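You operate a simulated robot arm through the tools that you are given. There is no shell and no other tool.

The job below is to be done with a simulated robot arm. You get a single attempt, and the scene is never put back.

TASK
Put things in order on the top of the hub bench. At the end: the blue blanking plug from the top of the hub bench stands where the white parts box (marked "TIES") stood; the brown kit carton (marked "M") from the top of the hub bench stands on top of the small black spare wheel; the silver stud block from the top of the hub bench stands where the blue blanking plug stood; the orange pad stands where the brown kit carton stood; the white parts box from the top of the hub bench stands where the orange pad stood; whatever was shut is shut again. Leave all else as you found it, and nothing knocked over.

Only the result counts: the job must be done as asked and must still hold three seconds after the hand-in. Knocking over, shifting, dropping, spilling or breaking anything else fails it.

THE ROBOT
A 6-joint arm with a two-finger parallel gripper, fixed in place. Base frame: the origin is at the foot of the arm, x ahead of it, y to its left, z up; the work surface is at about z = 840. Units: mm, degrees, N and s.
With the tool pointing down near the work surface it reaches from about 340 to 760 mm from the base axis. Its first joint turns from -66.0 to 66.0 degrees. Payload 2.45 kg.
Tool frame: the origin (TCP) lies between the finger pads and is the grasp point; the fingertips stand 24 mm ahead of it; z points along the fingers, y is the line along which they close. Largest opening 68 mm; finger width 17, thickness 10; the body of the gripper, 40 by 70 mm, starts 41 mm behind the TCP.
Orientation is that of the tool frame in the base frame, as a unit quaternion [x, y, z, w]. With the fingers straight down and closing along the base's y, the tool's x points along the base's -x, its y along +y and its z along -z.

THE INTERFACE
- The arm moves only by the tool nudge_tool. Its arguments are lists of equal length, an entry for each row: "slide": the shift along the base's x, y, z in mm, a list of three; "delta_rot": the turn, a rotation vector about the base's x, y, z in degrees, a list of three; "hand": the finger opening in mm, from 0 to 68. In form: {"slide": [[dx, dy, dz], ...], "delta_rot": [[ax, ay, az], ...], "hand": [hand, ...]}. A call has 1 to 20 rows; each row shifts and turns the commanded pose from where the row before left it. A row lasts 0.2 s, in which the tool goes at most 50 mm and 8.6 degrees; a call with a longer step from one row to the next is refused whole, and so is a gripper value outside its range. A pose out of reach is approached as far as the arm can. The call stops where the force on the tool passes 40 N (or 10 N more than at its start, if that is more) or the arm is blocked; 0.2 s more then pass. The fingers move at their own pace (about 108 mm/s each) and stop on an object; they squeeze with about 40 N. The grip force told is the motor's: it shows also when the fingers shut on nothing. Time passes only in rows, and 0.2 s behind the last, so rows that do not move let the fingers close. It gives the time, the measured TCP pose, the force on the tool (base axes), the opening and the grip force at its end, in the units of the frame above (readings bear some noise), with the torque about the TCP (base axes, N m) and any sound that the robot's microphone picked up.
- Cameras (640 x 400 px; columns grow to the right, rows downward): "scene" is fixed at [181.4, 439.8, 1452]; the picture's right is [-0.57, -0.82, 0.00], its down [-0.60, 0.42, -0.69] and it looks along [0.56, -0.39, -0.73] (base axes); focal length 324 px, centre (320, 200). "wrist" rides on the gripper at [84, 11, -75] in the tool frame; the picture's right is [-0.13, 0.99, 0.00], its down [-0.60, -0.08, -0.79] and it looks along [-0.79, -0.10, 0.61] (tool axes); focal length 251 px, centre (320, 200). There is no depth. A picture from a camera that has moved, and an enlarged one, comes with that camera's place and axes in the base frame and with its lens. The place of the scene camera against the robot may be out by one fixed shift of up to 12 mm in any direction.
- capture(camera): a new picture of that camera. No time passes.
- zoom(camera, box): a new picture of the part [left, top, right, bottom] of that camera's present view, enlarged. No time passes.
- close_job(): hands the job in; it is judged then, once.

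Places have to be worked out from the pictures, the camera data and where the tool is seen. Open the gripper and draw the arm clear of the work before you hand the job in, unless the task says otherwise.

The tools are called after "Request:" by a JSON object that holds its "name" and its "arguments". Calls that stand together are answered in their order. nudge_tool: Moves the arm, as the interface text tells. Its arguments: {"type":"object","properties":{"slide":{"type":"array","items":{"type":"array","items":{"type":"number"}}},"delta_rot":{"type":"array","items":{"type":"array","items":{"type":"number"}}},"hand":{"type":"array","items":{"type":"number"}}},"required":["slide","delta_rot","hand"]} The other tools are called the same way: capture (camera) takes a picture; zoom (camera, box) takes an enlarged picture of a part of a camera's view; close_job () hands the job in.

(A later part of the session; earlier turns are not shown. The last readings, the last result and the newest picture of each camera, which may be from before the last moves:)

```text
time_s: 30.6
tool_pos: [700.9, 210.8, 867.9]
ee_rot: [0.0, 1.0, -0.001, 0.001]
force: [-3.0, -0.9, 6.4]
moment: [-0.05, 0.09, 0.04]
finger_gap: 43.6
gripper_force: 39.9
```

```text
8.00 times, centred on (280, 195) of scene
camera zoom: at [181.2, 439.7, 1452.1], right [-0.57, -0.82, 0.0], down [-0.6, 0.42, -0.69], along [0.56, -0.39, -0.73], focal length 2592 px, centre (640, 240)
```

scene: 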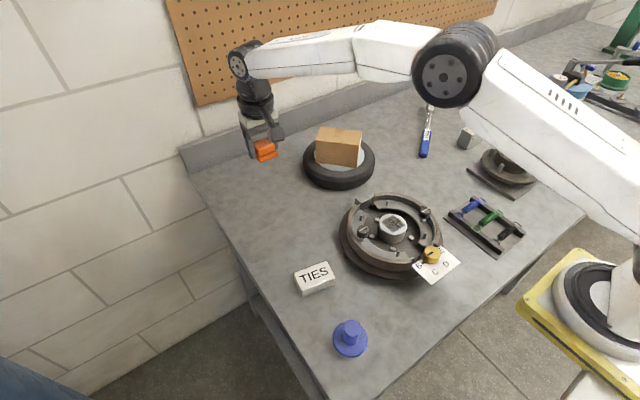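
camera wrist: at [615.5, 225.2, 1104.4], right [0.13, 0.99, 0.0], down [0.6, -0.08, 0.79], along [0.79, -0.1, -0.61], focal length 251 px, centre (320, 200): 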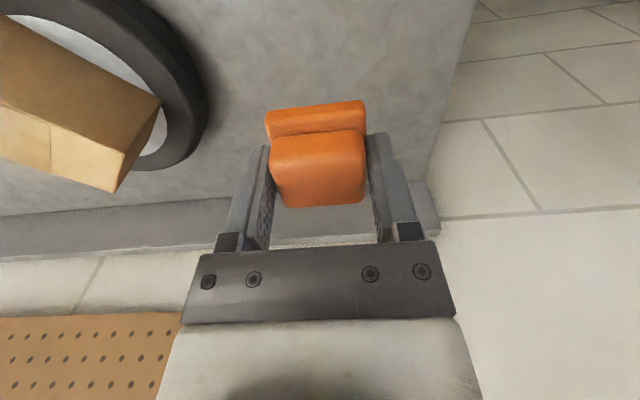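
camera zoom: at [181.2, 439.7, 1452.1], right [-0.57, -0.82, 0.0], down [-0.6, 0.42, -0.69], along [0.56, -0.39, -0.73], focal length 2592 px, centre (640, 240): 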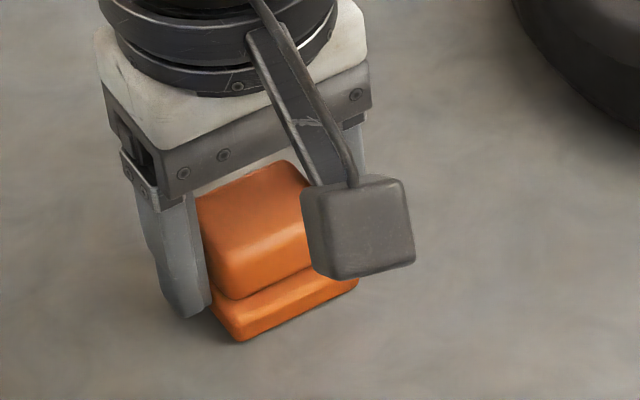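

The bench contact shows as about 6 N. I'll release, rise, and go back toward the TIES box for a view.

Request:
{"name": "nudge_tool", "arguments": {"slide": [[0, 0, 0], [0, 0, 0], [0, 0, 0], [0, 0, 10], [0, 0, 30], [0, 0, 45], [0, 0, 45], [0, 0, 45], [-45, 4, 0], [-45, 4, 0], [-45, 4, 0], [-45, 4, 0], [-45, 3, 0], [-45, 0, 0], [0, 0, 0]], "delta_rot": [[0, 0, 0], [0, 0, 0], [0, 0, 0], [0, 0, 0], [0, 0, 0], [0, 0, 0], [0, 0, 0], [0, 0, 0], [0, 0, 0], [0, 0, 0], [0, 0, 0], [0, 0, 0], [0, 0, 0], [0, 0, 0], [0, 0, 0]], "hand": [50, 64, 68, 68, 68, 68, 68, 68, 68, 68, 68, 68, 68, 68, 68]}}

Request:
{"name": "capture", "arguments": {"camera": "scene"}}

Request:
{"name": "capture", "arguments": {"camera": "wrist"}}

```text
time_s: 33.8
tool_pos: [428.9, 229.5, 1040.7]
ee_rot: [0.002, 1.0, 0.0, 0.0]
force: [-0.3, -0.3, 0.3]
moment: [0.01, 0.03, -0.02]
finger_gap: 67.7
gripper_force: 0.0
```

```text
taken
```

scene: 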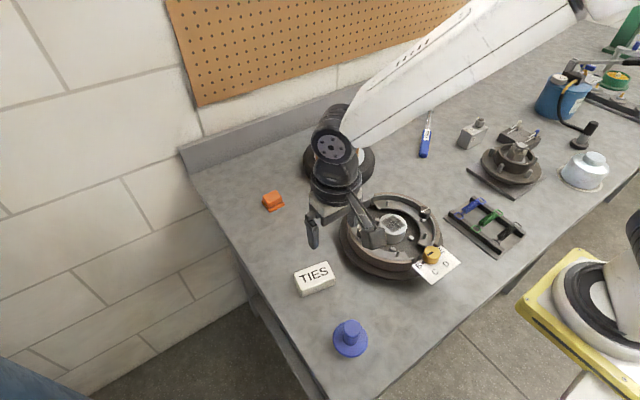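

```text
taken
camera wrist: at [344.1, 240.5, 1116.0], right [0.13, 0.99, 0.0], down [0.6, -0.08, 0.79], along [0.79, -0.1, -0.61], focal length 251 px, centre (320, 200)
```

wrist: 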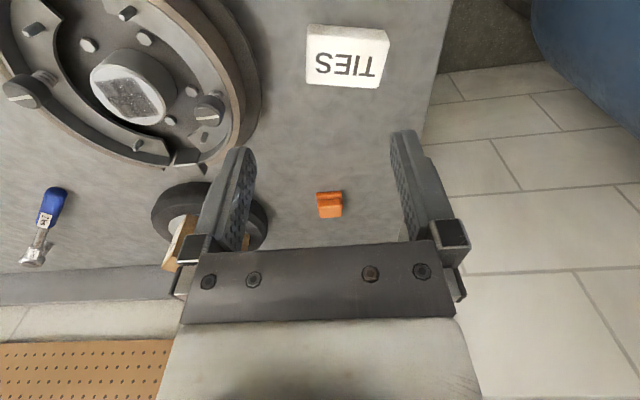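

The pad stands at about (698, 212). Now I'll measure the TIES box.

Request:
{"name": "zoom", "arguments": {"camera": "wrist", "box": [290, 10, 410, 100]}}

Request:
{"name": "zoom", "arguments": {"camera": "scene", "box": [284, 250, 344, 300]}}

```text
4.44 times, centred on (350, 55) of wrist
camera zoom: at [344.1, 240.5, 1116.0], right [0.13, 0.99, 0.0], down [0.6, -0.08, 0.79], along [0.79, -0.1, -0.61], focal length 1118 px, centre (187, 844)
```

zoom: 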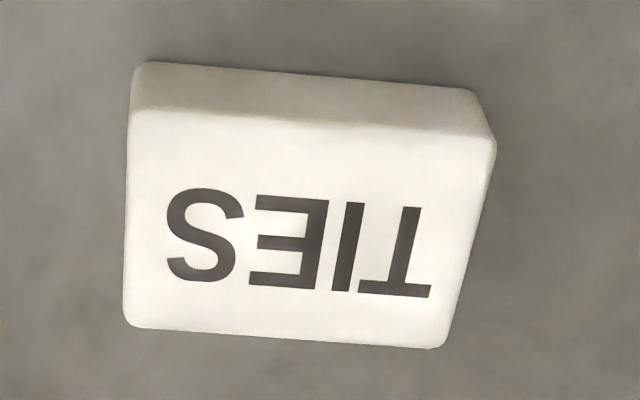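

```text
8.00 times, centred on (314, 275) of scene
camera zoom: at [181.3, 439.8, 1452.0], right [-0.57, -0.82, 0.0], down [-0.6, 0.42, -0.69], along [0.56, -0.39, -0.73], focal length 2592 px, centre (368, -400)
```

zoom: 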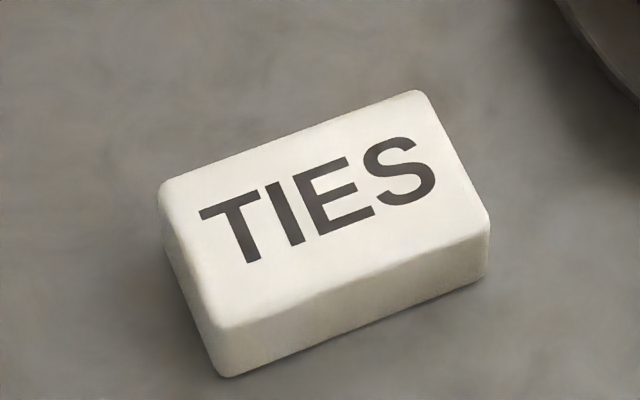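

The TIES box is about 74×43×27 mm, centred near (457, 250), with its short side along −11°. I'll turn the gripper +79° and hover above it.

Request:
{"name": "nudge_tool", "arguments": {"slide": [[2.9, 2, -8], [2.9, 2, -8], [2.9, 2, -8], [2.9, 2, -8], [2.9, 2, -10], [2.9, 2, -12], [2.9, 2, -12], [2.9, 2, -12], [2.9, 2, -12], [2.7, 2.2, -12], [0, 0, 0]], "delta_rot": [[0, 0, 7.9], [0, 0, 7.9], [0, 0, 7.9], [0, 0, 7.9], [0, 0, 7.9], [0, 0, 7.9], [0, 0, 7.9], [0, 0, 7.9], [0, 0, 7.9], [0, 0, 7.9], [0, 0, 0]], "hand": [68, 68, 68, 68, 68, 68, 68, 68, 68, 68, 68]}}

Request:
{"name": "capture", "arguments": {"camera": "wrist"}}

Request:
{"name": "zoom", "arguments": {"camera": "scene", "box": [270, 200, 390, 300]}}

```text
time_s: 36.2
tool_pos: [459.4, 249.1, 940.1]
ee_rot: [-0.637, 0.771, -0.001, 0.0]
force: [0.4, -0.3, 0.3]
moment: [-0.01, 0.0, 0.0]
finger_gap: 67.9
gripper_force: 0.1
```

```text
taken
camera wrist: at [430.6, 169.3, 1014.8], right [-0.95, 0.31, 0.0], down [0.19, 0.58, 0.79], along [0.25, 0.75, -0.61], focal length 251 px, centre (320, 200)
```

wrist: 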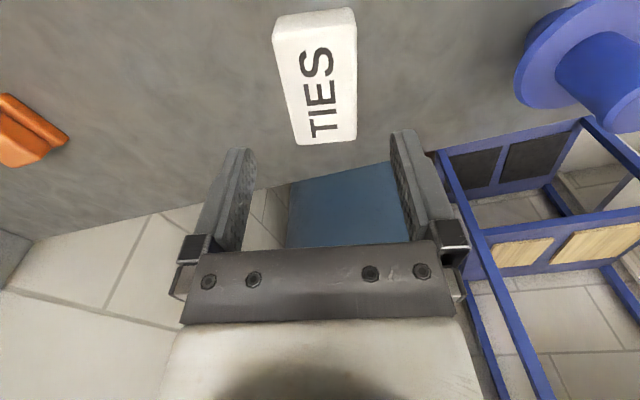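

```text
4.00 times, centred on (330, 250) of scene
camera zoom: at [181.4, 439.8, 1452.0], right [-0.57, -0.82, 0.0], down [-0.6, 0.42, -0.69], along [0.56, -0.39, -0.73], focal length 1296 px, centre (280, 0)
```

zoom: 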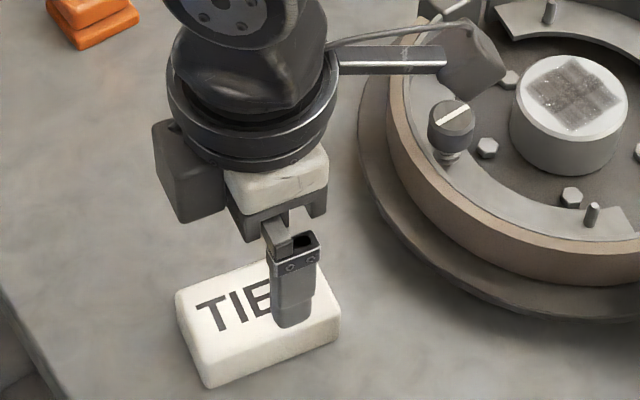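

The box is well aligned. I'll shift 1 mm, lower and grip.

Request:
{"name": "nudge_tool", "arguments": {"slide": [[-1, 0.3, -15], [0, 0, -20], [0, 0, -18], [0, 0, -12], [0, 0, -6], [0, 0, 0], [0, 0, 0], [0, 0, 0], [0, 0, 0]], "delta_rot": [[0, 0, 0], [0, 0, 0], [0, 0, 0], [0, 0, 0], [0, 0, 0], [0, 0, 0], [0, 0, 0], [0, 0, 0], [0, 0, 0]], "hand": [68, 68, 68, 68, 68, 68, 30, 30, 30]}}

Request:
{"name": "capture", "arguments": {"camera": "wrist"}}

```text
time_s: 38.2
tool_pos: [457.7, 251.7, 868.9]
ee_rot: [-0.636, 0.772, 0.0, -0.002]
force: [-0.1, 0.6, 1.4]
moment: [-0.03, 0.03, 0.02]
finger_gap: 44.3
gripper_force: 39.8
```

```text
taken
camera wrist: at [429.5, 171.0, 943.9], right [-0.95, 0.32, 0.0], down [0.19, 0.58, 0.79], along [0.25, 0.75, -0.61], focal length 251 px, centre (320, 200)
```

wrist: 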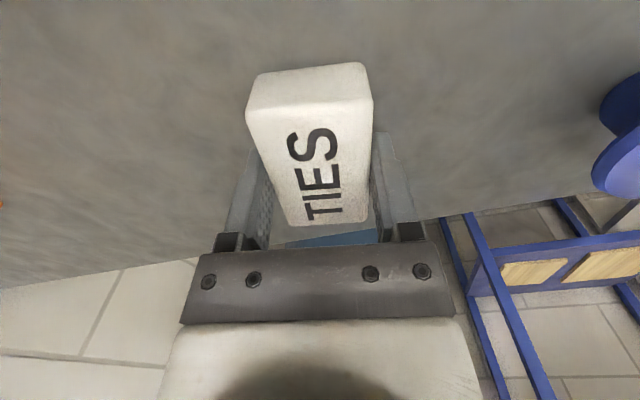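

The TIES box is held at 44.3 mm, and its original centre was near (457, 250.5). I'll lift it and carry it high to the pad's old spot while turning back to zero yaw.

Request:
{"name": "nudge_tool", "arguments": {"slide": [[0, 0, 6], [0, 0, 24], [0, 0, 40], [0, 0, 45], [0, 0, 45], [6, -40, 0], [6, -40, 0], [6, -40, 0], [6, -40, 0], [6, -40, 0], [6, -40, 0], [6, -40, 0], [6, -40, 0], [6, -40, 0], [6, -41, 0], [0, 0, 0]], "delta_rot": [[0, 0, 0], [0, 0, 0], [0, 0, 0], [0, 0, 0], [0, 0, 0], [0, 0, -7.9], [0, 0, -7.9], [0, 0, -7.9], [0, 0, -7.9], [0, 0, -7.9], [0, 0, -7.9], [0, 0, -7.9], [0, 0, -7.9], [0, 0, -7.9], [0, 0, -7.9], [0, 0, 0]], "hand": [30, 30, 30, 30, 30, 30, 30, 30, 30, 30, 30, 30, 30, 30, 30, 30]}}

Request:
{"name": "capture", "arguments": {"camera": "scene"}}

Request:
{"name": "capture", "arguments": {"camera": "wrist"}}

```text
time_s: 41.6
tool_pos: [519.7, -151.3, 1029.2]
ee_rot: [0.001, 1.0, 0.0, 0.0]
force: [-0.1, 0.2, -1.2]
moment: [-0.02, -0.03, 0.0]
finger_gap: 44.0
gripper_force: 40.1
```

```text
taken
```

scene: 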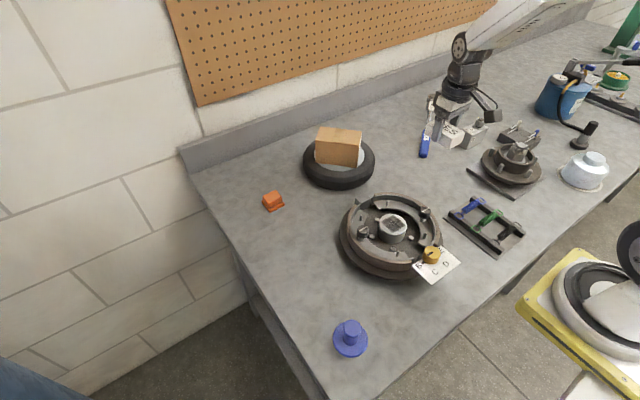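

```text
taken
camera wrist: at [434.1, -139.5, 1104.0], right [0.13, 0.99, 0.0], down [0.6, -0.08, 0.79], along [0.79, -0.1, -0.61], focal length 251 px, centre (320, 200)
```

wrist: 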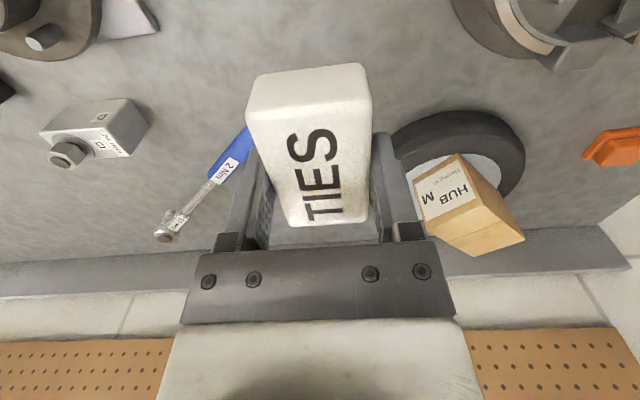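

Small correction, then lowering to just above the bench.

Request:
{"name": "nudge_tool", "arguments": {"slide": [[-1.5, 1, -35], [0, 0, -40], [0, 0, -40], [0, 0, -25], [0, 0, -12], [0, 0, -4], [0, 0, 0]], "delta_rot": [[0, 0, 0], [0, 0, 0], [0, 0, 0], [0, 0, 0], [0, 0, 0], [0, 0, 0], [0, 0, 0]], "hand": [30, 30, 30, 30, 30, 30, 30]}}

Request:
{"name": "zoom", "arguments": {"camera": "scene", "box": [380, 130, 480, 200]}}

```text
time_s: 43.2
tool_pos: [518.6, -148.4, 873.0]
ee_rot: [0.0, 1.0, 0.001, 0.0]
force: [-0.4, -0.7, -0.4]
moment: [-0.02, 0.01, 0.02]
finger_gap: 44.3
gripper_force: 40.0
```

```text
5.71 times, centred on (430, 165) of scene
camera zoom: at [181.4, 439.8, 1452.0], right [-0.57, -0.82, 0.0], down [-0.6, 0.42, -0.69], along [0.56, -0.39, -0.73], focal length 1851 px, centre (-309, 400)
```

zoom: 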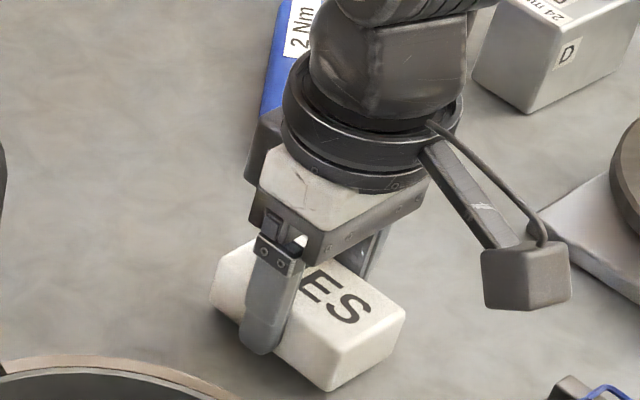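

Request:
{"name": "nudge_tool", "arguments": {"slide": [[0, 0, -1.5], [0, 0, -1.2], [0, 0, -1], [0, 0, 0]], "delta_rot": [[0, 0, 0], [0, 0, 0], [0, 0, 0], [0, 0, 0]], "hand": [30, 30, 30, 30]}}

```text
time_s: 44.2
tool_pos: [515.4, -148.2, 868.0]
ee_rot: [0.0, 1.0, 0.0, 0.0]
force: [-0.2, -0.1, -1.1]
moment: [0.02, 0.01, -0.02]
finger_gap: 44.0
gripper_force: 39.6
```

Request:
{"name": "nudge_tool", "arguments": {"slide": [[0, 0, -0.8], [0, 0, -0.7], [0, 0, 0]], "delta_rot": [[0, 0, 0], [0, 0, 0], [0, 0, 0]], "hand": [30, 30, 30]}}

```text
time_s: 45.0
tool_pos: [517.0, -149.2, 868.9]
ee_rot: [0.0, 1.0, 0.001, 0.001]
force: [-6.4, 1.9, 21.5]
moment: [0.05, 0.41, 0.0]
finger_gap: 44.3
gripper_force: 39.8
```

The box is firmly on the bench at about 21 N. I'll release it, rise, and travel to view the blue plug.

Request:
{"name": "nudge_tool", "arguments": {"slide": [[0, 0, 0.5], [0, 0, 0], [0, 0, 0], [0, 0, 10], [0, 0, 30], [0, 0, 45], [0, 0, 45], [0, 0, 45], [-18.7, 34.9, 0], [-18.7, 34.9, 0], [-18.7, 34.9, 0], [-18.7, 34.9, 0], [-18.7, 34.9, 0], [-18.7, 34.9, 0], [-18.7, 34.9, 0], [-18.7, 34.9, 0], [-18.7, 34.9, 0], [-18.7, 34.9, 0], [0, 0, 0]], "delta_rot": [[0, 0, 0], [0, 0, 0], [0, 0, 0], [0, 0, 0], [0, 0, 0], [0, 0, 0], [0, 0, 0], [0, 0, 0], [0, 0, 7.9], [0, 0, 7.9], [0, 0, 7.9], [0, 0, 7.9], [0, 0, 7.9], [0, 0, 7.9], [0, 0, 7.9], [0, 0, 7.9], [0, 0, 7.9], [0, 0, 7.9], [0, 0, 0]], "hand": [50, 64, 68, 68, 68, 68, 68, 68, 68, 68, 68, 68, 68, 68, 68, 68, 68, 68, 68]}}

Request:
{"name": "capture", "arguments": {"camera": "scene"}}

Request:
{"name": "capture", "arguments": {"camera": "wrist"}}

```text
time_s: 49.0
tool_pos: [329.9, 200.4, 1043.5]
ee_rot: [-0.637, 0.771, 0.0, 0.0]
force: [0.1, -0.4, -0.7]
moment: [0.02, -0.02, 0.02]
finger_gap: 67.9
gripper_force: 0.0
```

```text
taken
```

scene: 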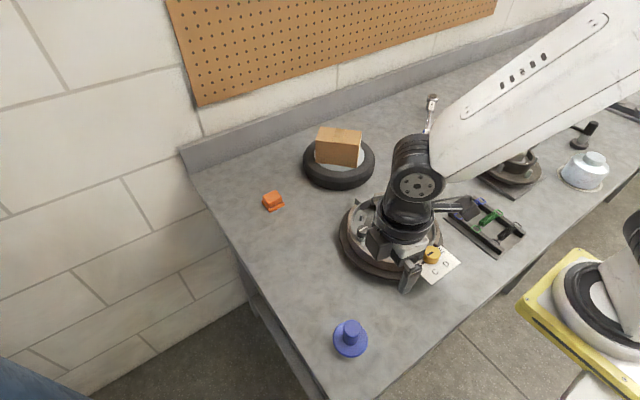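

```text
taken
camera wrist: at [301.5, 119.7, 1118.7], right [-0.95, 0.32, 0.0], down [0.19, 0.58, 0.79], along [0.25, 0.75, -0.61], focal length 251 px, centre (320, 200)
```

wrist: 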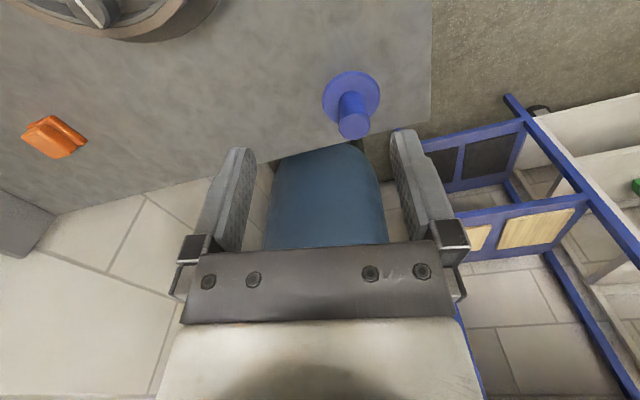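

Request:
{"name": "zoom", "arguments": {"camera": "wrist", "box": [310, 60, 390, 150]}}

Request:
{"name": "zoom", "arguments": {"camera": "scene", "box": [320, 310, 380, 370]}}

```text
4.44 times, centred on (350, 105) of wrist
camera zoom: at [301.5, 119.7, 1118.7], right [-0.95, 0.32, 0.0], down [0.19, 0.58, 0.79], along [0.25, 0.75, -0.61], focal length 1118 px, centre (187, 622)
```

zoom: 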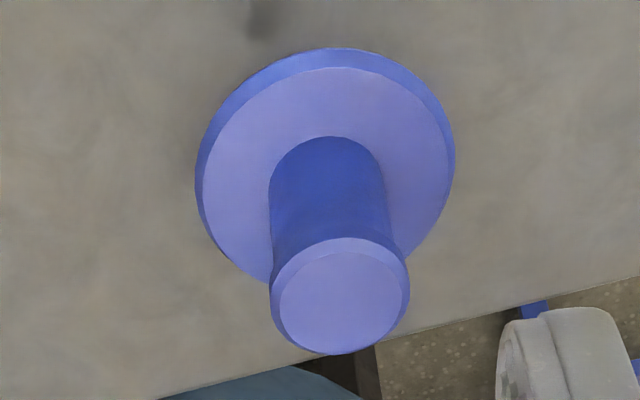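

```text
6.67 times, centred on (350, 340) of scene
camera zoom: at [181.4, 439.8, 1452.0], right [-0.57, -0.82, 0.0], down [-0.6, 0.42, -0.69], along [0.56, -0.39, -0.73], focal length 2160 px, centre (120, -733)
```

zoom: 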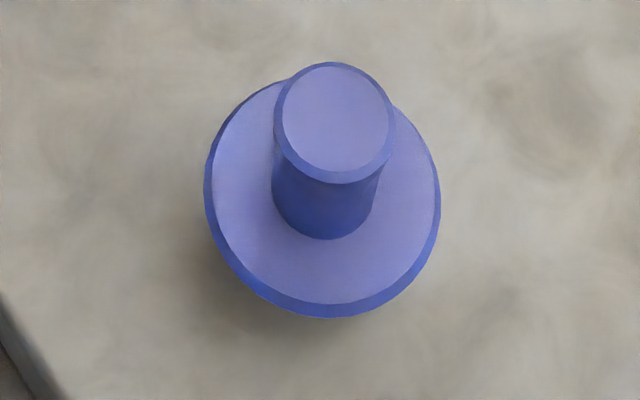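

The wrist view puts the plug near (318, 280), while the scene view gives a smaller y. I'll move above it and resolve the difference up close.

Request:
{"name": "nudge_tool", "arguments": {"slide": [[-3, 19, -15], [-3, 19, -15], [-3, 19, -15], [-1, 18, -15], [0, 0, 0]], "delta_rot": [[0, 0, 0], [0, 0, 0], [0, 0, 0], [0, 0, 0], [0, 0, 0]], "hand": [68, 68, 68, 68, 68]}}

Request:
{"name": "capture", "arguments": {"camera": "wrist"}}

Request:
{"name": "zoom", "arguments": {"camera": "scene", "box": [300, 270, 420, 370]}}

```text
time_s: 50.2
tool_pos: [322.4, 274.7, 982.9]
ee_rot: [-0.636, 0.772, 0.0, 0.0]
force: [0.5, 0.2, 0.3]
moment: [0.01, -0.01, 0.0]
finger_gap: 68.3
gripper_force: 0.0
```

```text
taken
camera wrist: at [293.0, 194.8, 1058.4], right [-0.95, 0.32, 0.0], down [0.19, 0.58, 0.79], along [0.25, 0.75, -0.61], focal length 251 px, centre (320, 200)
```

wrist: 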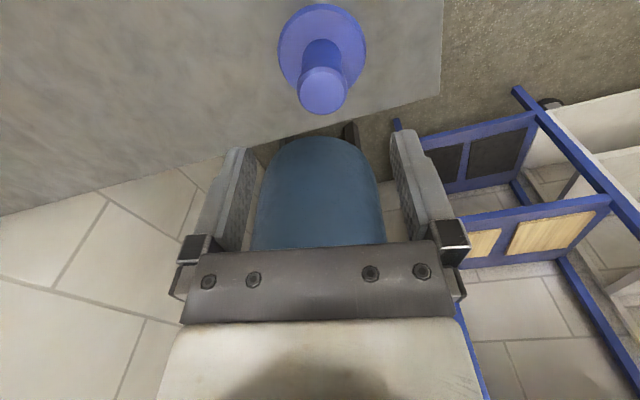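

```text
4.00 times, centred on (360, 320) of scene
camera zoom: at [181.4, 439.8, 1452.0], right [-0.57, -0.82, 0.0], down [-0.6, 0.42, -0.69], along [0.56, -0.39, -0.73], focal length 1296 px, centre (160, -280)
```

zoom: 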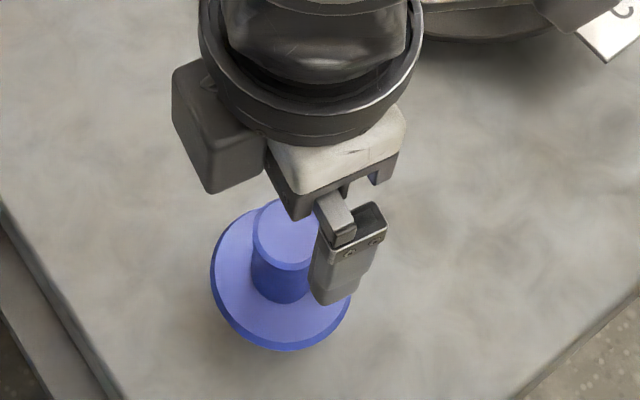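

Combining the views, the plug's axis is near (315.5, 268), the pin is about 29 mm across, and its top is at z ≈ 918. The flange seems raised at about 860. I'll shift back about 9 mm and come down to just above the pin.

Request:
{"name": "nudge_tool", "arguments": {"slide": [[-2, -5, -10], [-2, -4, -10], [0, 0, -12], [0, 0, 0]], "delta_rot": [[0, 0, 0], [0, 0, 0], [0, 0, 0], [0, 0, 0]], "hand": [68, 68, 68, 68]}}

Request:
{"name": "capture", "arguments": {"camera": "wrist"}}

Request:
{"name": "zoom", "arguments": {"camera": "scene", "box": [300, 270, 420, 370]}}

```text
time_s: 51.2
tool_pos: [315.4, 265.4, 951.0]
ee_rot: [-0.636, 0.772, 0.0, 0.0]
force: [0.3, -0.5, -1.0]
moment: [-0.04, 0.0, 0.01]
finger_gap: 67.9
gripper_force: 0.0
```

```text
taken
camera wrist: at [288.2, 185.5, 1027.3], right [-0.95, 0.32, 0.0], down [0.19, 0.58, 0.79], along [0.25, 0.75, -0.61], focal length 251 px, centre (320, 200)
```

wrist: 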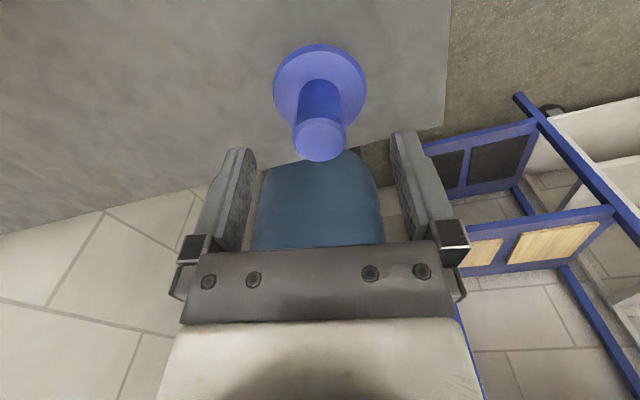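

```text
4.00 times, centred on (360, 320) of scene
camera zoom: at [181.4, 439.8, 1452.0], right [-0.57, -0.82, 0.0], down [-0.6, 0.42, -0.69], along [0.56, -0.39, -0.73], focal length 1296 px, centre (160, -280)
```

zoom: 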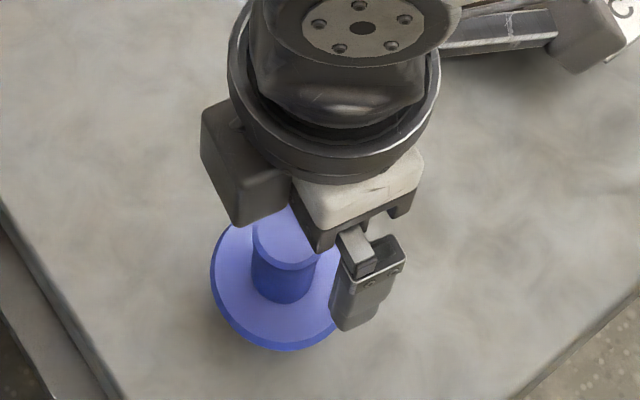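

The refined axis is about (316.6, 270.6), with the pin top at z ≈ 912 and the flange near 865. I'll go 5 mm forward and lower around the pin, keeping the tips above the flange.

Request:
{"name": "nudge_tool", "arguments": {"slide": [[1.6, 4.7, 0], [0, 0, -15], [0, 0, -15], [0, 0, -15], [0, 0, -9], [0, 0, 0]], "delta_rot": [[0, 0, 0], [0, 0, 0], [0, 0, 0], [0, 0, 0], [0, 0, 0], [0, 0, 0]], "hand": [68, 68, 68, 68, 68, 68]}}

Request:
{"name": "capture", "arguments": {"camera": "wrist"}}

Request:
{"name": "zoom", "arguments": {"camera": "scene", "box": [300, 270, 420, 370]}}

```text
time_s: 52.6
tool_pos: [315.6, 270.9, 897.6]
ee_rot: [-0.636, 0.771, 0.0, 0.001]
force: [0.0, 0.1, 0.4]
moment: [0.01, -0.01, -0.02]
finger_gap: 68.1
gripper_force: 0.1
```

```text
taken
camera wrist: at [288.2, 190.0, 972.8], right [-0.95, 0.32, 0.0], down [0.19, 0.58, 0.79], along [0.25, 0.75, -0.61], focal length 251 px, centre (320, 200)
```

wrist: 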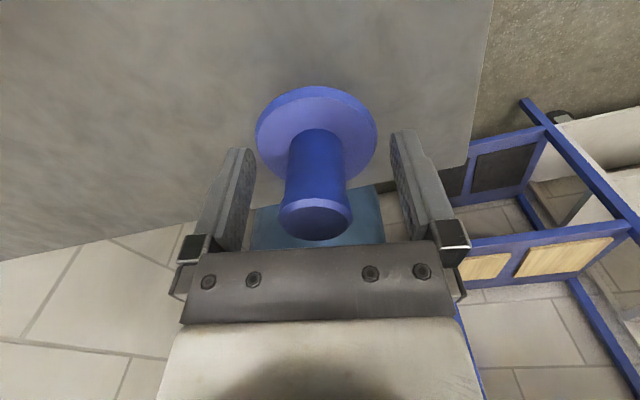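

```text
4.00 times, centred on (360, 320) of scene
camera zoom: at [181.4, 439.8, 1452.0], right [-0.57, -0.82, 0.0], down [-0.6, 0.42, -0.69], along [0.56, -0.39, -0.73], focal length 1296 px, centre (160, -280)
```

zoom: 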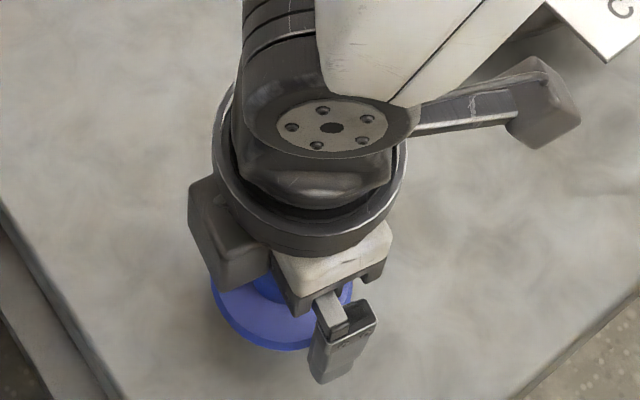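

The pin axis is about 2 mm to the left and about 3 mm ahead. I'll adjust, rise 2 mm and close.

Request:
{"name": "nudge_tool", "arguments": {"slide": [[2.6, 2.2, 2], [0, 0, 0], [0, 0, 0], [0, 0, 0], [0, 0, 0]], "delta_rot": [[0, 0, 0], [0, 0, 0], [0, 0, 0], [0, 0, 0], [0, 0, 0]], "hand": [68, 50, 15, 15, 15]}}

Request:
{"name": "capture", "arguments": {"camera": "wrist"}}

Request:
{"name": "zoom", "arguments": {"camera": "scene", "box": [300, 270, 420, 370]}}

```text
time_s: 53.8
tool_pos: [319.7, 273.4, 899.7]
ee_rot: [-0.636, 0.772, 0.0, 0.0]
force: [-0.1, 0.4, 1.0]
moment: [0.01, 0.04, -0.01]
finger_gap: 61.0
gripper_force: 39.8
```

```text
taken
camera wrist: at [291.2, 192.5, 974.8], right [-0.95, 0.32, 0.0], down [0.19, 0.58, 0.79], along [0.25, 0.75, -0.61], focal length 251 px, centre (320, 200)
```

wrist: 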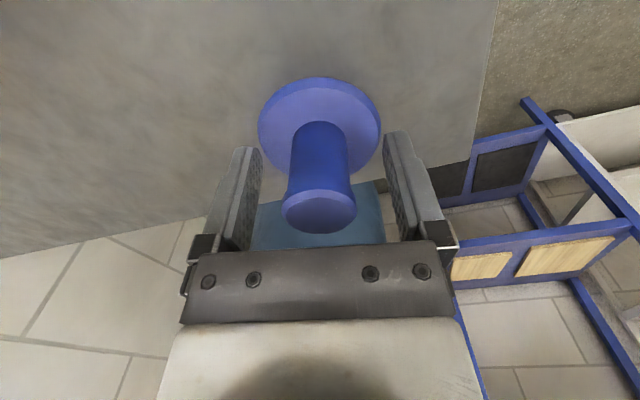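

```text
4.00 times, centred on (360, 320) of scene
camera zoom: at [181.4, 439.8, 1452.0], right [-0.57, -0.82, 0.0], down [-0.6, 0.42, -0.69], along [0.56, -0.39, -0.73], focal length 1296 px, centre (160, -280)
```

zoom: 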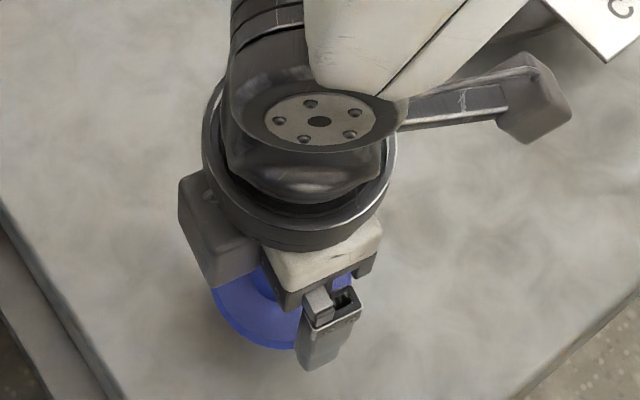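

The fingers stopped at 61 mm: the tips caught the flange edge, so the flange top is near z ≈ 875 and the pin axis is about 7 mm behind the TCP. I'll open, rise, shift back 7 mm and look before re-gripping on the pin.

Request:
{"name": "nudge_tool", "arguments": {"slide": [[0, 0, 0], [0, 0, 0], [0, 0, 7], [-2.2, -6.6, 0], [0, 0, 0]], "delta_rot": [[0, 0, 0], [0, 0, 0], [0, 0, 0], [0, 0, 0], [0, 0, 0]], "hand": [68, 68, 68, 68, 68]}}

Request:
{"name": "capture", "arguments": {"camera": "wrist"}}

Request:
{"name": "zoom", "arguments": {"camera": "scene", "box": [300, 270, 420, 370]}}

```text
time_s: 55.0
tool_pos: [317.8, 266.4, 907.1]
ee_rot: [-0.636, 0.772, -0.001, 0.0]
force: [-0.5, -0.2, -0.2]
moment: [-0.01, 0.01, -0.01]
finger_gap: 67.9
gripper_force: 0.1
```

```text
taken
camera wrist: at [289.6, 185.1, 982.0], right [-0.95, 0.32, 0.0], down [0.19, 0.58, 0.79], along [0.25, 0.75, -0.61], focal length 251 px, centre (320, 200)
```

wrist: 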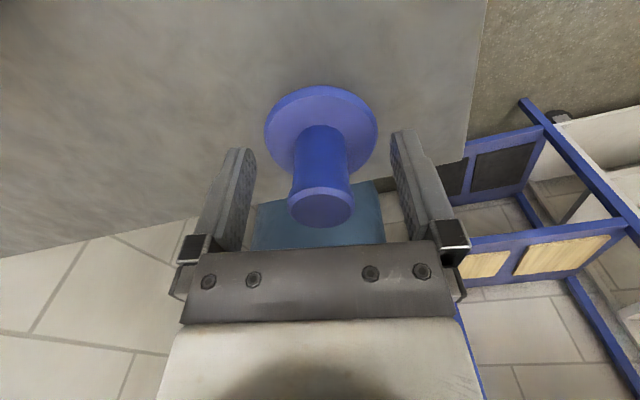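

```text
4.00 times, centred on (360, 320) of scene
camera zoom: at [181.4, 439.8, 1452.0], right [-0.57, -0.82, 0.0], down [-0.6, 0.42, -0.69], along [0.56, -0.39, -0.73], focal length 1296 px, centre (160, -280)
```

zoom: 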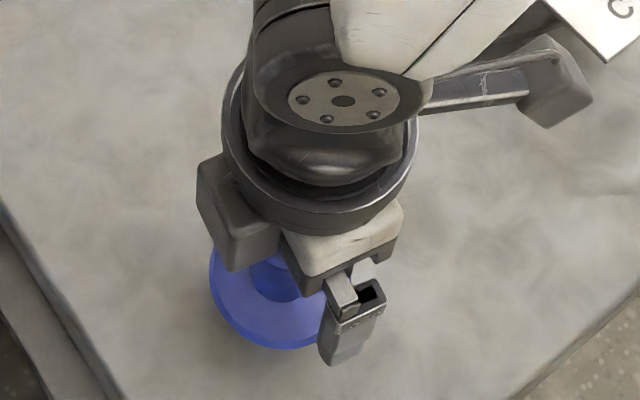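

The pin now lies between the fingers, with the tips at about 883, above the flange. Closing on the pin.

Request:
{"name": "nudge_tool", "arguments": {"slide": [[0.6, 1.6, 0], [0, 0, 0], [0, 0, 0], [0, 0, 0], [0, 0, 0]], "delta_rot": [[0, 0, 0], [0, 0, 0], [0, 0, 0], [0, 0, 0], [0, 0, 0]], "hand": [60, 45, 15, 15, 15]}}

Request:
{"name": "capture", "arguments": {"camera": "wrist"}}

```text
time_s: 56.2
tool_pos: [318.6, 267.3, 906.2]
ee_rot: [-0.636, 0.771, 0.0, 0.0]
force: [0.0, 0.1, 0.0]
moment: [-0.02, -0.06, 0.0]
finger_gap: 28.4
gripper_force: 39.9
```

```text
taken
camera wrist: at [290.4, 186.8, 981.5], right [-0.95, 0.32, 0.0], down [0.19, 0.58, 0.79], along [0.25, 0.75, -0.61], focal length 251 px, centre (320, 200)
```

wrist: 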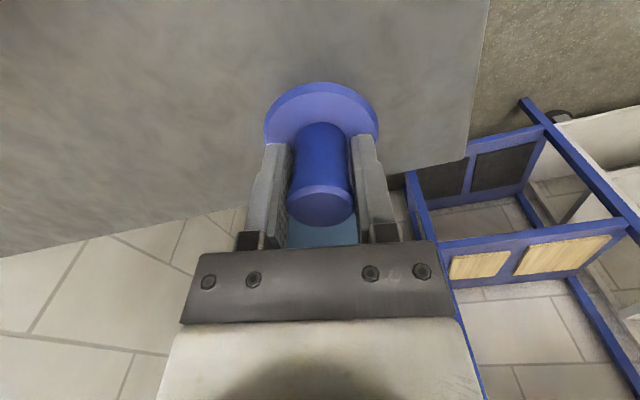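

Gripped on the pin at 28.4 mm, so the plug's spot is about (318, 267.5). I'll lift it and carry it to the TIES box's old spot at (457, 250.5).

Request:
{"name": "nudge_tool", "arguments": {"slide": [[0, 0, 5], [0, 0, 20], [0, 0, 30], [0, 0, 20], [28, -3.4, 0], [28, -3.4, 0], [28, -3.4, 0], [28, -3.4, 0], [27.5, -3.4, 0], [0, 0, 0]], "delta_rot": [[0, 0, 0], [0, 0, 0], [0, 0, 0], [0, 0, 0], [0, 0, 0], [0, 0, 0], [0, 0, 0], [0, 0, 0], [0, 0, 0], [0, 0, 0]], "hand": [15, 15, 15, 15, 15, 15, 15, 15, 15, 15]}}

Request:
{"name": "capture", "arguments": {"camera": "scene"}}

Request:
{"name": "zoom", "arguments": {"camera": "scene", "box": [260, 200, 400, 310]}}

```text
time_s: 58.4
tool_pos: [455.3, 250.0, 982.6]
ee_rot: [-0.636, 0.772, 0.0, 0.0]
force: [-0.7, -0.5, -1.8]
moment: [0.01, -0.01, -0.01]
finger_gap: 28.7
gripper_force: 39.9
```

```text
taken
```

scene: 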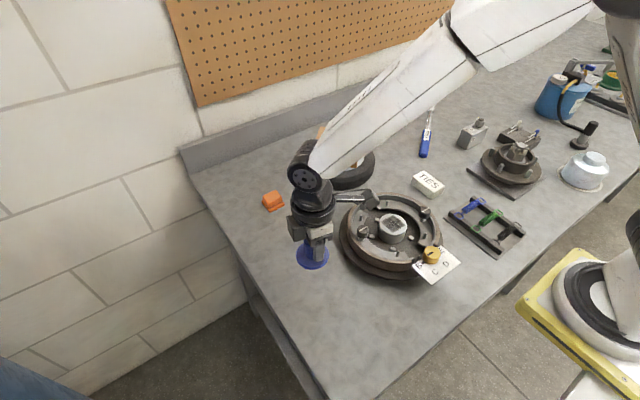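

```text
3.64 times, centred on (330, 255) of scene
camera zoom: at [181.4, 439.8, 1452.0], right [-0.57, -0.82, 0.0], down [-0.6, 0.42, -0.69], along [0.56, -0.39, -0.73], focal length 1178 px, centre (284, 0)
```

zoom: 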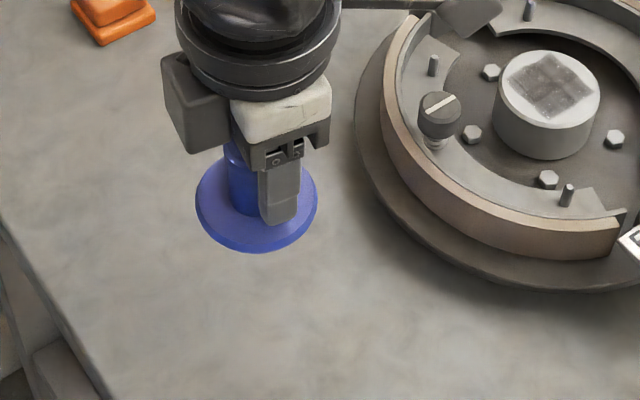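

Close to target. I'll lower to just above the resting height.

Request:
{"name": "nudge_tool", "arguments": {"slide": [[1, 0.3, -25], [0, 0, -25], [0, 0, -15], [0, 0, -6], [0, 0, 0]], "delta_rot": [[0, 0, 0], [0, 0, 0], [0, 0, 0], [0, 0, 0], [0, 0, 0]], "hand": [15, 15, 15, 15, 15]}}

Request:
{"name": "capture", "arguments": {"camera": "wrist"}}

Request:
{"name": "zoom", "arguments": {"camera": "scene", "box": [260, 220, 380, 310]}}

```text
time_s: 59.6
tool_pos: [458.3, 251.7, 909.9]
ee_rot: [-0.637, 0.771, 0.001, 0.0]
force: [-0.7, 0.0, -1.8]
moment: [-0.01, -0.01, 0.0]
finger_gap: 28.8
gripper_force: 39.8
```

```text
taken
camera wrist: at [430.0, 171.3, 985.5], right [-0.95, 0.32, 0.0], down [0.19, 0.58, 0.79], along [0.25, 0.75, -0.61], focal length 251 px, centre (320, 200)
```

wrist: 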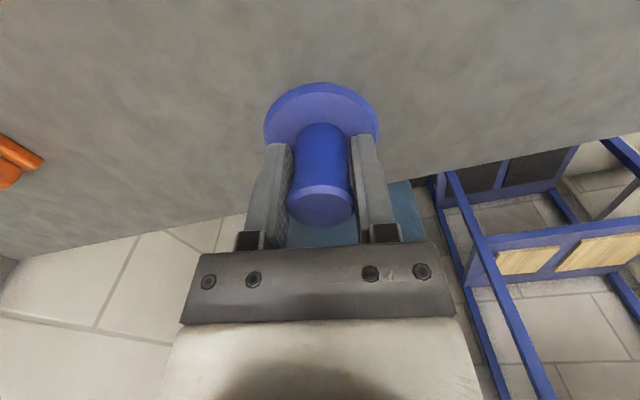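

```text
4.44 times, centred on (320, 265) of scene
camera zoom: at [181.4, 439.8, 1452.0], right [-0.57, -0.82, 0.0], down [-0.6, 0.42, -0.69], along [0.56, -0.39, -0.73], focal length 1440 px, centre (320, -89)
```

zoom: 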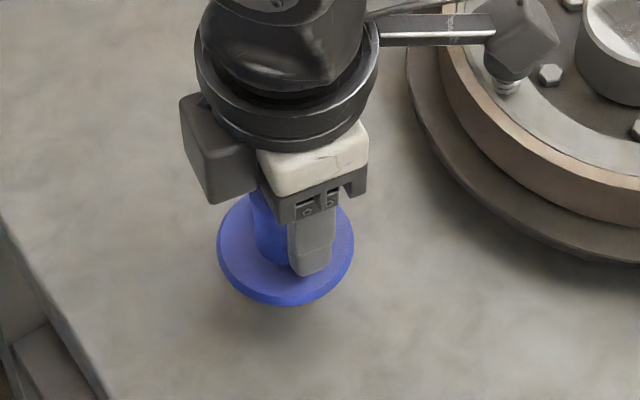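

The plug hangs a few mm above the bench at about (457.5, 251). I'll lower it in small steps.

Request:
{"name": "nudge_tool", "arguments": {"slide": [[0, 0, -1.2], [0, 0, -1], [0, 0, -1], [0, 0, 0]], "delta_rot": [[0, 0, 0], [0, 0, 0], [0, 0, 0], [0, 0, 0]], "hand": [15, 15, 15, 15]}}

```text
time_s: 60.6
tool_pos: [458.5, 251.6, 908.4]
ee_rot: [-0.636, 0.772, -0.001, 0.0]
force: [-0.9, 0.4, -0.6]
moment: [-0.01, 0.01, -0.01]
finger_gap: 28.6
gripper_force: 40.0
```

Request:
{"name": "nudge_tool", "arguments": {"slide": [[0, 0, -0.7], [0, 0, -0.7], [0, 0, 0]], "delta_rot": [[0, 0, 0], [0, 0, 0], [0, 0, 0]], "hand": [15, 15, 15]}}

```text
time_s: 61.4
tool_pos: [458.9, 249.5, 905.3]
ee_rot: [-0.636, 0.772, 0.0, 0.0]
force: [-1.3, 0.2, 2.1]
moment: [0.01, 0.01, 0.0]
finger_gap: 28.5
gripper_force: 39.9
```

Request:
{"name": "nudge_tool", "arguments": {"slide": [[0, 0, -0.5], [0, 0, 0]], "delta_rot": [[0, 0, 0], [0, 0, 0]], "hand": [15, 15]}}

Request:
{"name": "zoom", "arguments": {"camera": "scene", "box": [260, 220, 380, 310]}}

```text
time_s: 62.0
tool_pos: [458.3, 252.2, 905.4]
ee_rot: [-0.635, 0.772, 0.001, 0.001]
force: [-4.3, -5.9, 21.7]
moment: [-0.34, 0.09, -0.06]
finger_gap: 28.8
gripper_force: 39.9
```

```text
4.44 times, centred on (320, 265) of scene
camera zoom: at [181.0, 439.5, 1452.2], right [-0.57, -0.82, 0.0], down [-0.6, 0.42, -0.69], along [0.56, -0.39, -0.73], focal length 1440 px, centre (320, -89)
```

zoom: 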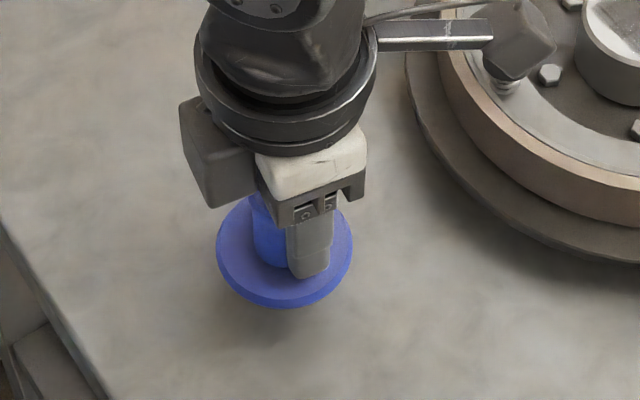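

The plug rests on the bench at about 21 N. I'll release it and rise straight up.

Request:
{"name": "nudge_tool", "arguments": {"slide": [[0, 0, 0.6], [0, 0, 0], [0, 0, 0], [0, 0, 0], [0, 0, 10], [0, 0, 25], [0, 0, 40], [0, 0, 45], [0, 0, 20], [0, 0, 0]], "delta_rot": [[0, 0, 0], [0, 0, 0], [0, 0, 0], [0, 0, 0], [0, 0, 0], [0, 0, 0], [0, 0, 0], [0, 0, 0], [0, 0, 0], [0, 0, 0]], "hand": [28, 40, 60, 68, 68, 68, 68, 68, 68, 68]}}

Request:
{"name": "capture", "arguments": {"camera": "wrist"}}

Request:
{"name": "capture", "arguments": {"camera": "scene"}}

```text
time_s: 64.2
tool_pos: [456.8, 253.3, 1047.2]
ee_rot: [-0.636, 0.772, 0.001, 0.0]
force: [-0.6, 0.3, -1.3]
moment: [0.0, 0.01, 0.01]
finger_gap: 68.1
gripper_force: 0.0
```

```text
taken
camera wrist: at [429.1, 172.6, 1123.0], right [-0.95, 0.32, 0.0], down [0.19, 0.58, 0.79], along [0.25, 0.75, -0.61], focal length 251 px, centre (320, 200)
```

wrist: 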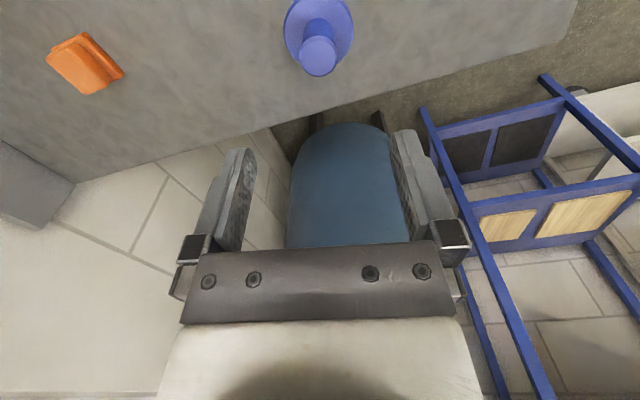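

```text
taken
```

scene: 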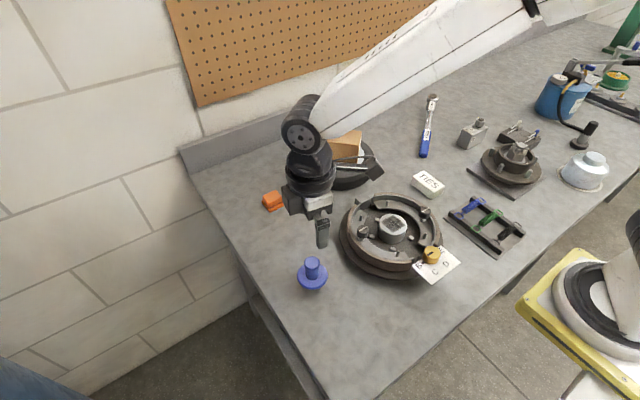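

The plug stands at the TIES spot. I'll travel high over to the silver stud block, turning the gripper to −90°.

Request:
{"name": "nudge_tool", "arguments": {"slide": [[6, -33, 0], [6, -33, 0], [6, -33, 0], [6, -33, 0], [6, -33, 0], [6, -33, 0], [6, -33, 0], [6, -33, 0], [6, -33, 0], [6, -33, 0], [6, -33, 0], [6, -33, 0], [6, -33, 0], [6, -33, 0], [6, -33, 0], [6, -33, 0], [6, -33, 0], [6, -33, 0], [6, -33, 0], [6, -33, 0]], "delta_rot": [[0, 0, -8.45], [0, 0, -8.45], [0, 0, -8.45], [0, 0, -8.45], [0, 0, -8.45], [0, 0, -8.45], [0, 0, -8.45], [0, 0, -8.45], [0, 0, -8.45], [0, 0, -8.45], [0, 0, -8.45], [0, 0, -8.45], [0, 0, -8.45], [0, 0, -8.45], [0, 0, -8.45], [0, 0, -8.45], [0, 0, -8.45], [0, 0, -8.45], [0, 0, -8.45], [0, 0, -8.45]], "hand": [68, 68, 68, 68, 68, 68, 68, 68, 68, 68, 68, 68, 68, 68, 68, 68, 68, 68, 68, 68]}}

Request:
{"name": "capture", "arguments": {"camera": "wrist"}}

Request:
{"name": "capture", "arguments": {"camera": "scene"}}

```text
time_s: 68.4
tool_pos: [580.6, -407.7, 1044.5]
ee_rot: [0.708, 0.706, 0.001, 0.001]
force: [-0.8, 0.2, 0.1]
moment: [-0.03, 0.0, 0.02]
finger_gap: 67.9
gripper_force: 0.0
```

```text
taken
camera wrist: at [590.3, -323.4, 1120.4], right [0.99, -0.13, 0.0], down [-0.08, -0.6, 0.79], along [-0.11, -0.79, -0.61], focal length 251 px, centre (320, 200)
```

wrist: 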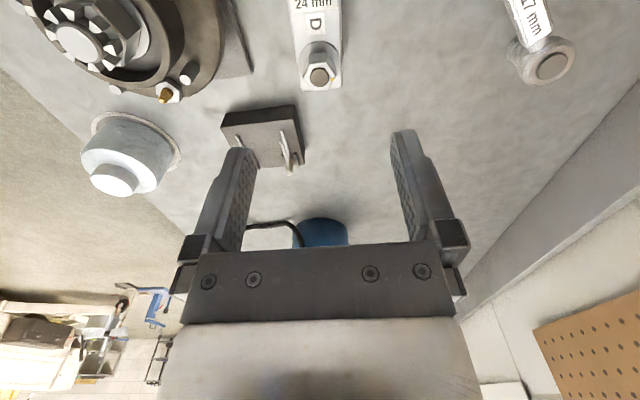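

```text
taken
```

scene: 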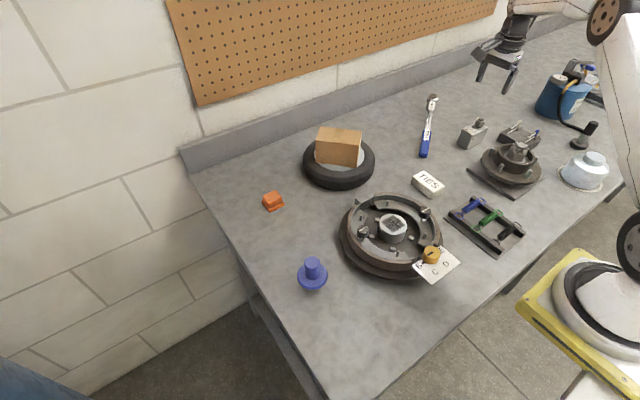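

Request:
{"name": "zoom", "arguments": {"camera": "wrist", "box": [230, 0, 400, 110]}}

Request:
{"name": "zoom", "arguments": {"camera": "scene", "box": [430, 90, 560, 200]}}

```text
3.64 times, centred on (315, 55) of wrist
camera zoom: at [590.3, -323.4, 1120.4], right [0.99, -0.13, 0.0], down [-0.08, -0.6, 0.79], along [-0.11, -0.79, -0.61], focal length 914 px, centre (338, 727)
```

zoom: 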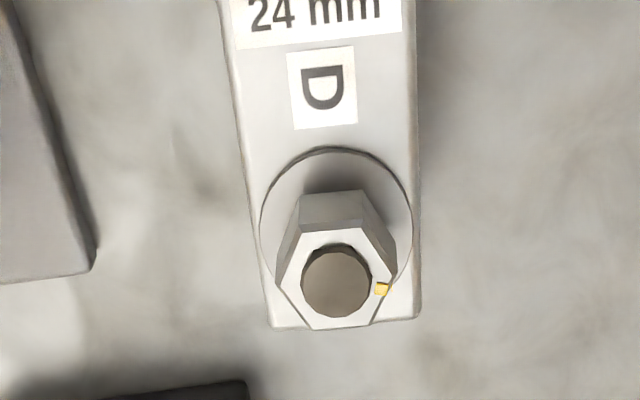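

```text
3.64 times, centred on (495, 145) of scene
camera zoom: at [181.4, 439.8, 1452.0], right [-0.57, -0.82, 0.0], down [-0.6, 0.42, -0.69], along [0.56, -0.39, -0.73], focal length 1178 px, centre (-316, 400)
```

zoom: 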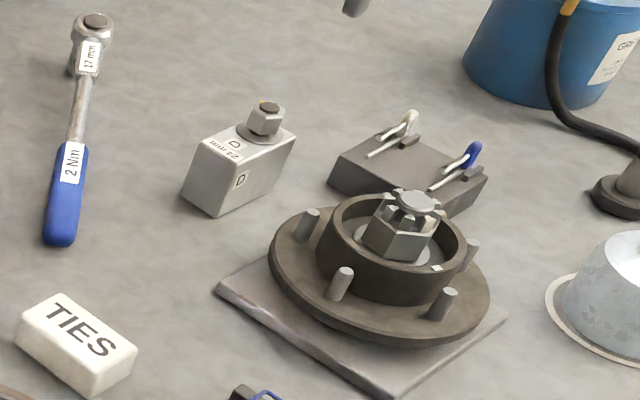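

The block is about 38.5 mm wide and 71 mm long, centred near (577.7, −410), and turned −2.6°. Its top is at about 894 and the stud top about 921. I'll align and lower to a check height.

Request:
{"name": "nudge_tool", "arguments": {"slide": [[-1, -1.2, -20], [-1, -1.3, -25], [0, 0, -30], [0, 0, -29], [0, 0, 0]], "delta_rot": [[0, 0, -1.3], [0, 0, -1.3], [0, 0, 0], [0, 0, 0], [0, 0, 0]], "hand": [68, 68, 68, 68, 68]}}

Request:
{"name": "capture", "arguments": {"camera": "wrist"}}

Request:
{"name": "zoom", "arguments": {"camera": "scene", "box": [430, 70, 560, 180]}}

```text
time_s: 69.6
tool_pos: [575.7, -411.5, 940.8]
ee_rot: [0.724, 0.69, 0.0, 0.0]
force: [-0.2, -0.6, -1.2]
moment: [0.02, 0.01, -0.01]
finger_gap: 68.1
gripper_force: 0.2
```

```text
taken
camera wrist: at [589.7, -328.1, 1015.5], right [0.98, -0.17, 0.0], down [-0.11, -0.6, 0.79], along [-0.14, -0.78, -0.61], focal length 251 px, centre (320, 200)
```

wrist: 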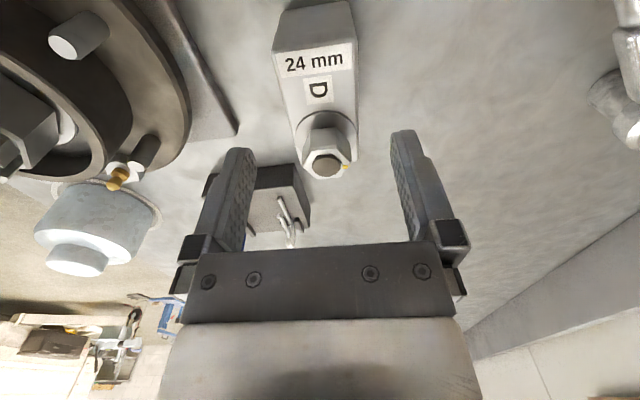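

```text
3.64 times, centred on (495, 125) of scene
camera zoom: at [181.4, 439.8, 1452.0], right [-0.57, -0.82, 0.0], down [-0.6, 0.42, -0.69], along [0.56, -0.39, -0.73], focal length 1178 px, centre (-316, 473)
```

zoom: 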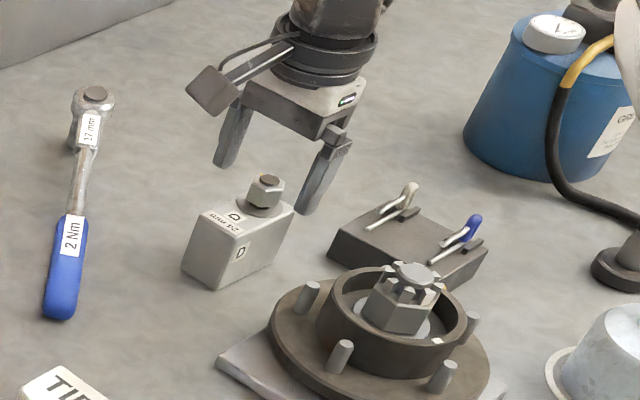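

Alignment is good with a 1.3 mm correction in x. I'll lower to TCP z ≈ 888 and close.

Request:
{"name": "nudge_tool", "arguments": {"slide": [[1.3, 0, -10], [0, 0, -15], [0, 0, -15], [0, 0, -12], [0, 0, 0], [0, 0, 0], [0, 0, 0], [0, 0, 0]], "delta_rot": [[0, 0, 0], [0, 0, 0], [0, 0, 0], [0, 0, 0], [0, 0, 0], [0, 0, 0], [0, 0, 0], [0, 0, 0]], "hand": [68, 68, 68, 68, 68, 50, 25, 25]}}

Request:
{"name": "capture", "arguments": {"camera": "wrist"}}

Request:
{"name": "zoom", "arguments": {"camera": "scene", "box": [430, 70, 560, 180]}}

```text
time_s: 71.4
tool_pos: [578.0, -412.6, 890.8]
ee_rot: [0.723, 0.691, 0.0, 0.0]
force: [1.2, -1.0, 0.5]
moment: [-0.14, 0.04, 0.05]
finger_gap: 39.7
gripper_force: 40.0
```

```text
taken
camera wrist: at [590.8, -328.9, 965.2], right [0.98, -0.17, 0.0], down [-0.11, -0.6, 0.79], along [-0.14, -0.78, -0.61], focal length 251 px, centre (320, 200)
```

wrist: 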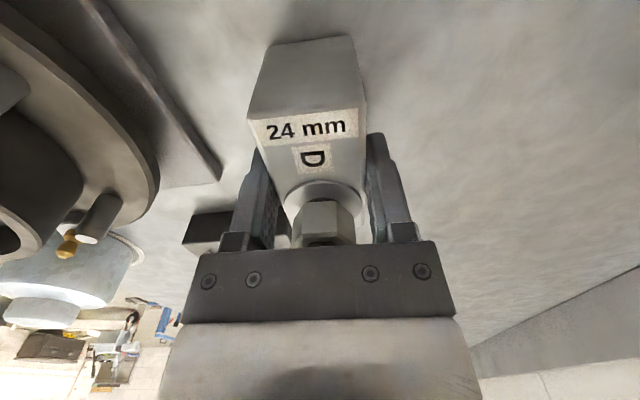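

```text
3.64 times, centred on (495, 125) of scene
camera zoom: at [181.4, 439.8, 1452.0], right [-0.57, -0.82, 0.0], down [-0.6, 0.42, -0.69], along [0.56, -0.39, -0.73], focal length 1178 px, centre (-316, 473)
```

zoom: 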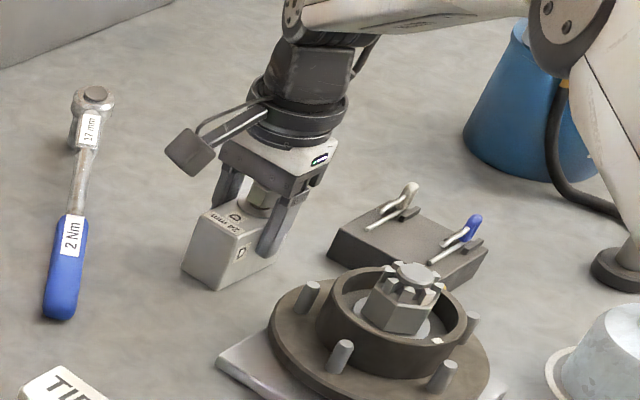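

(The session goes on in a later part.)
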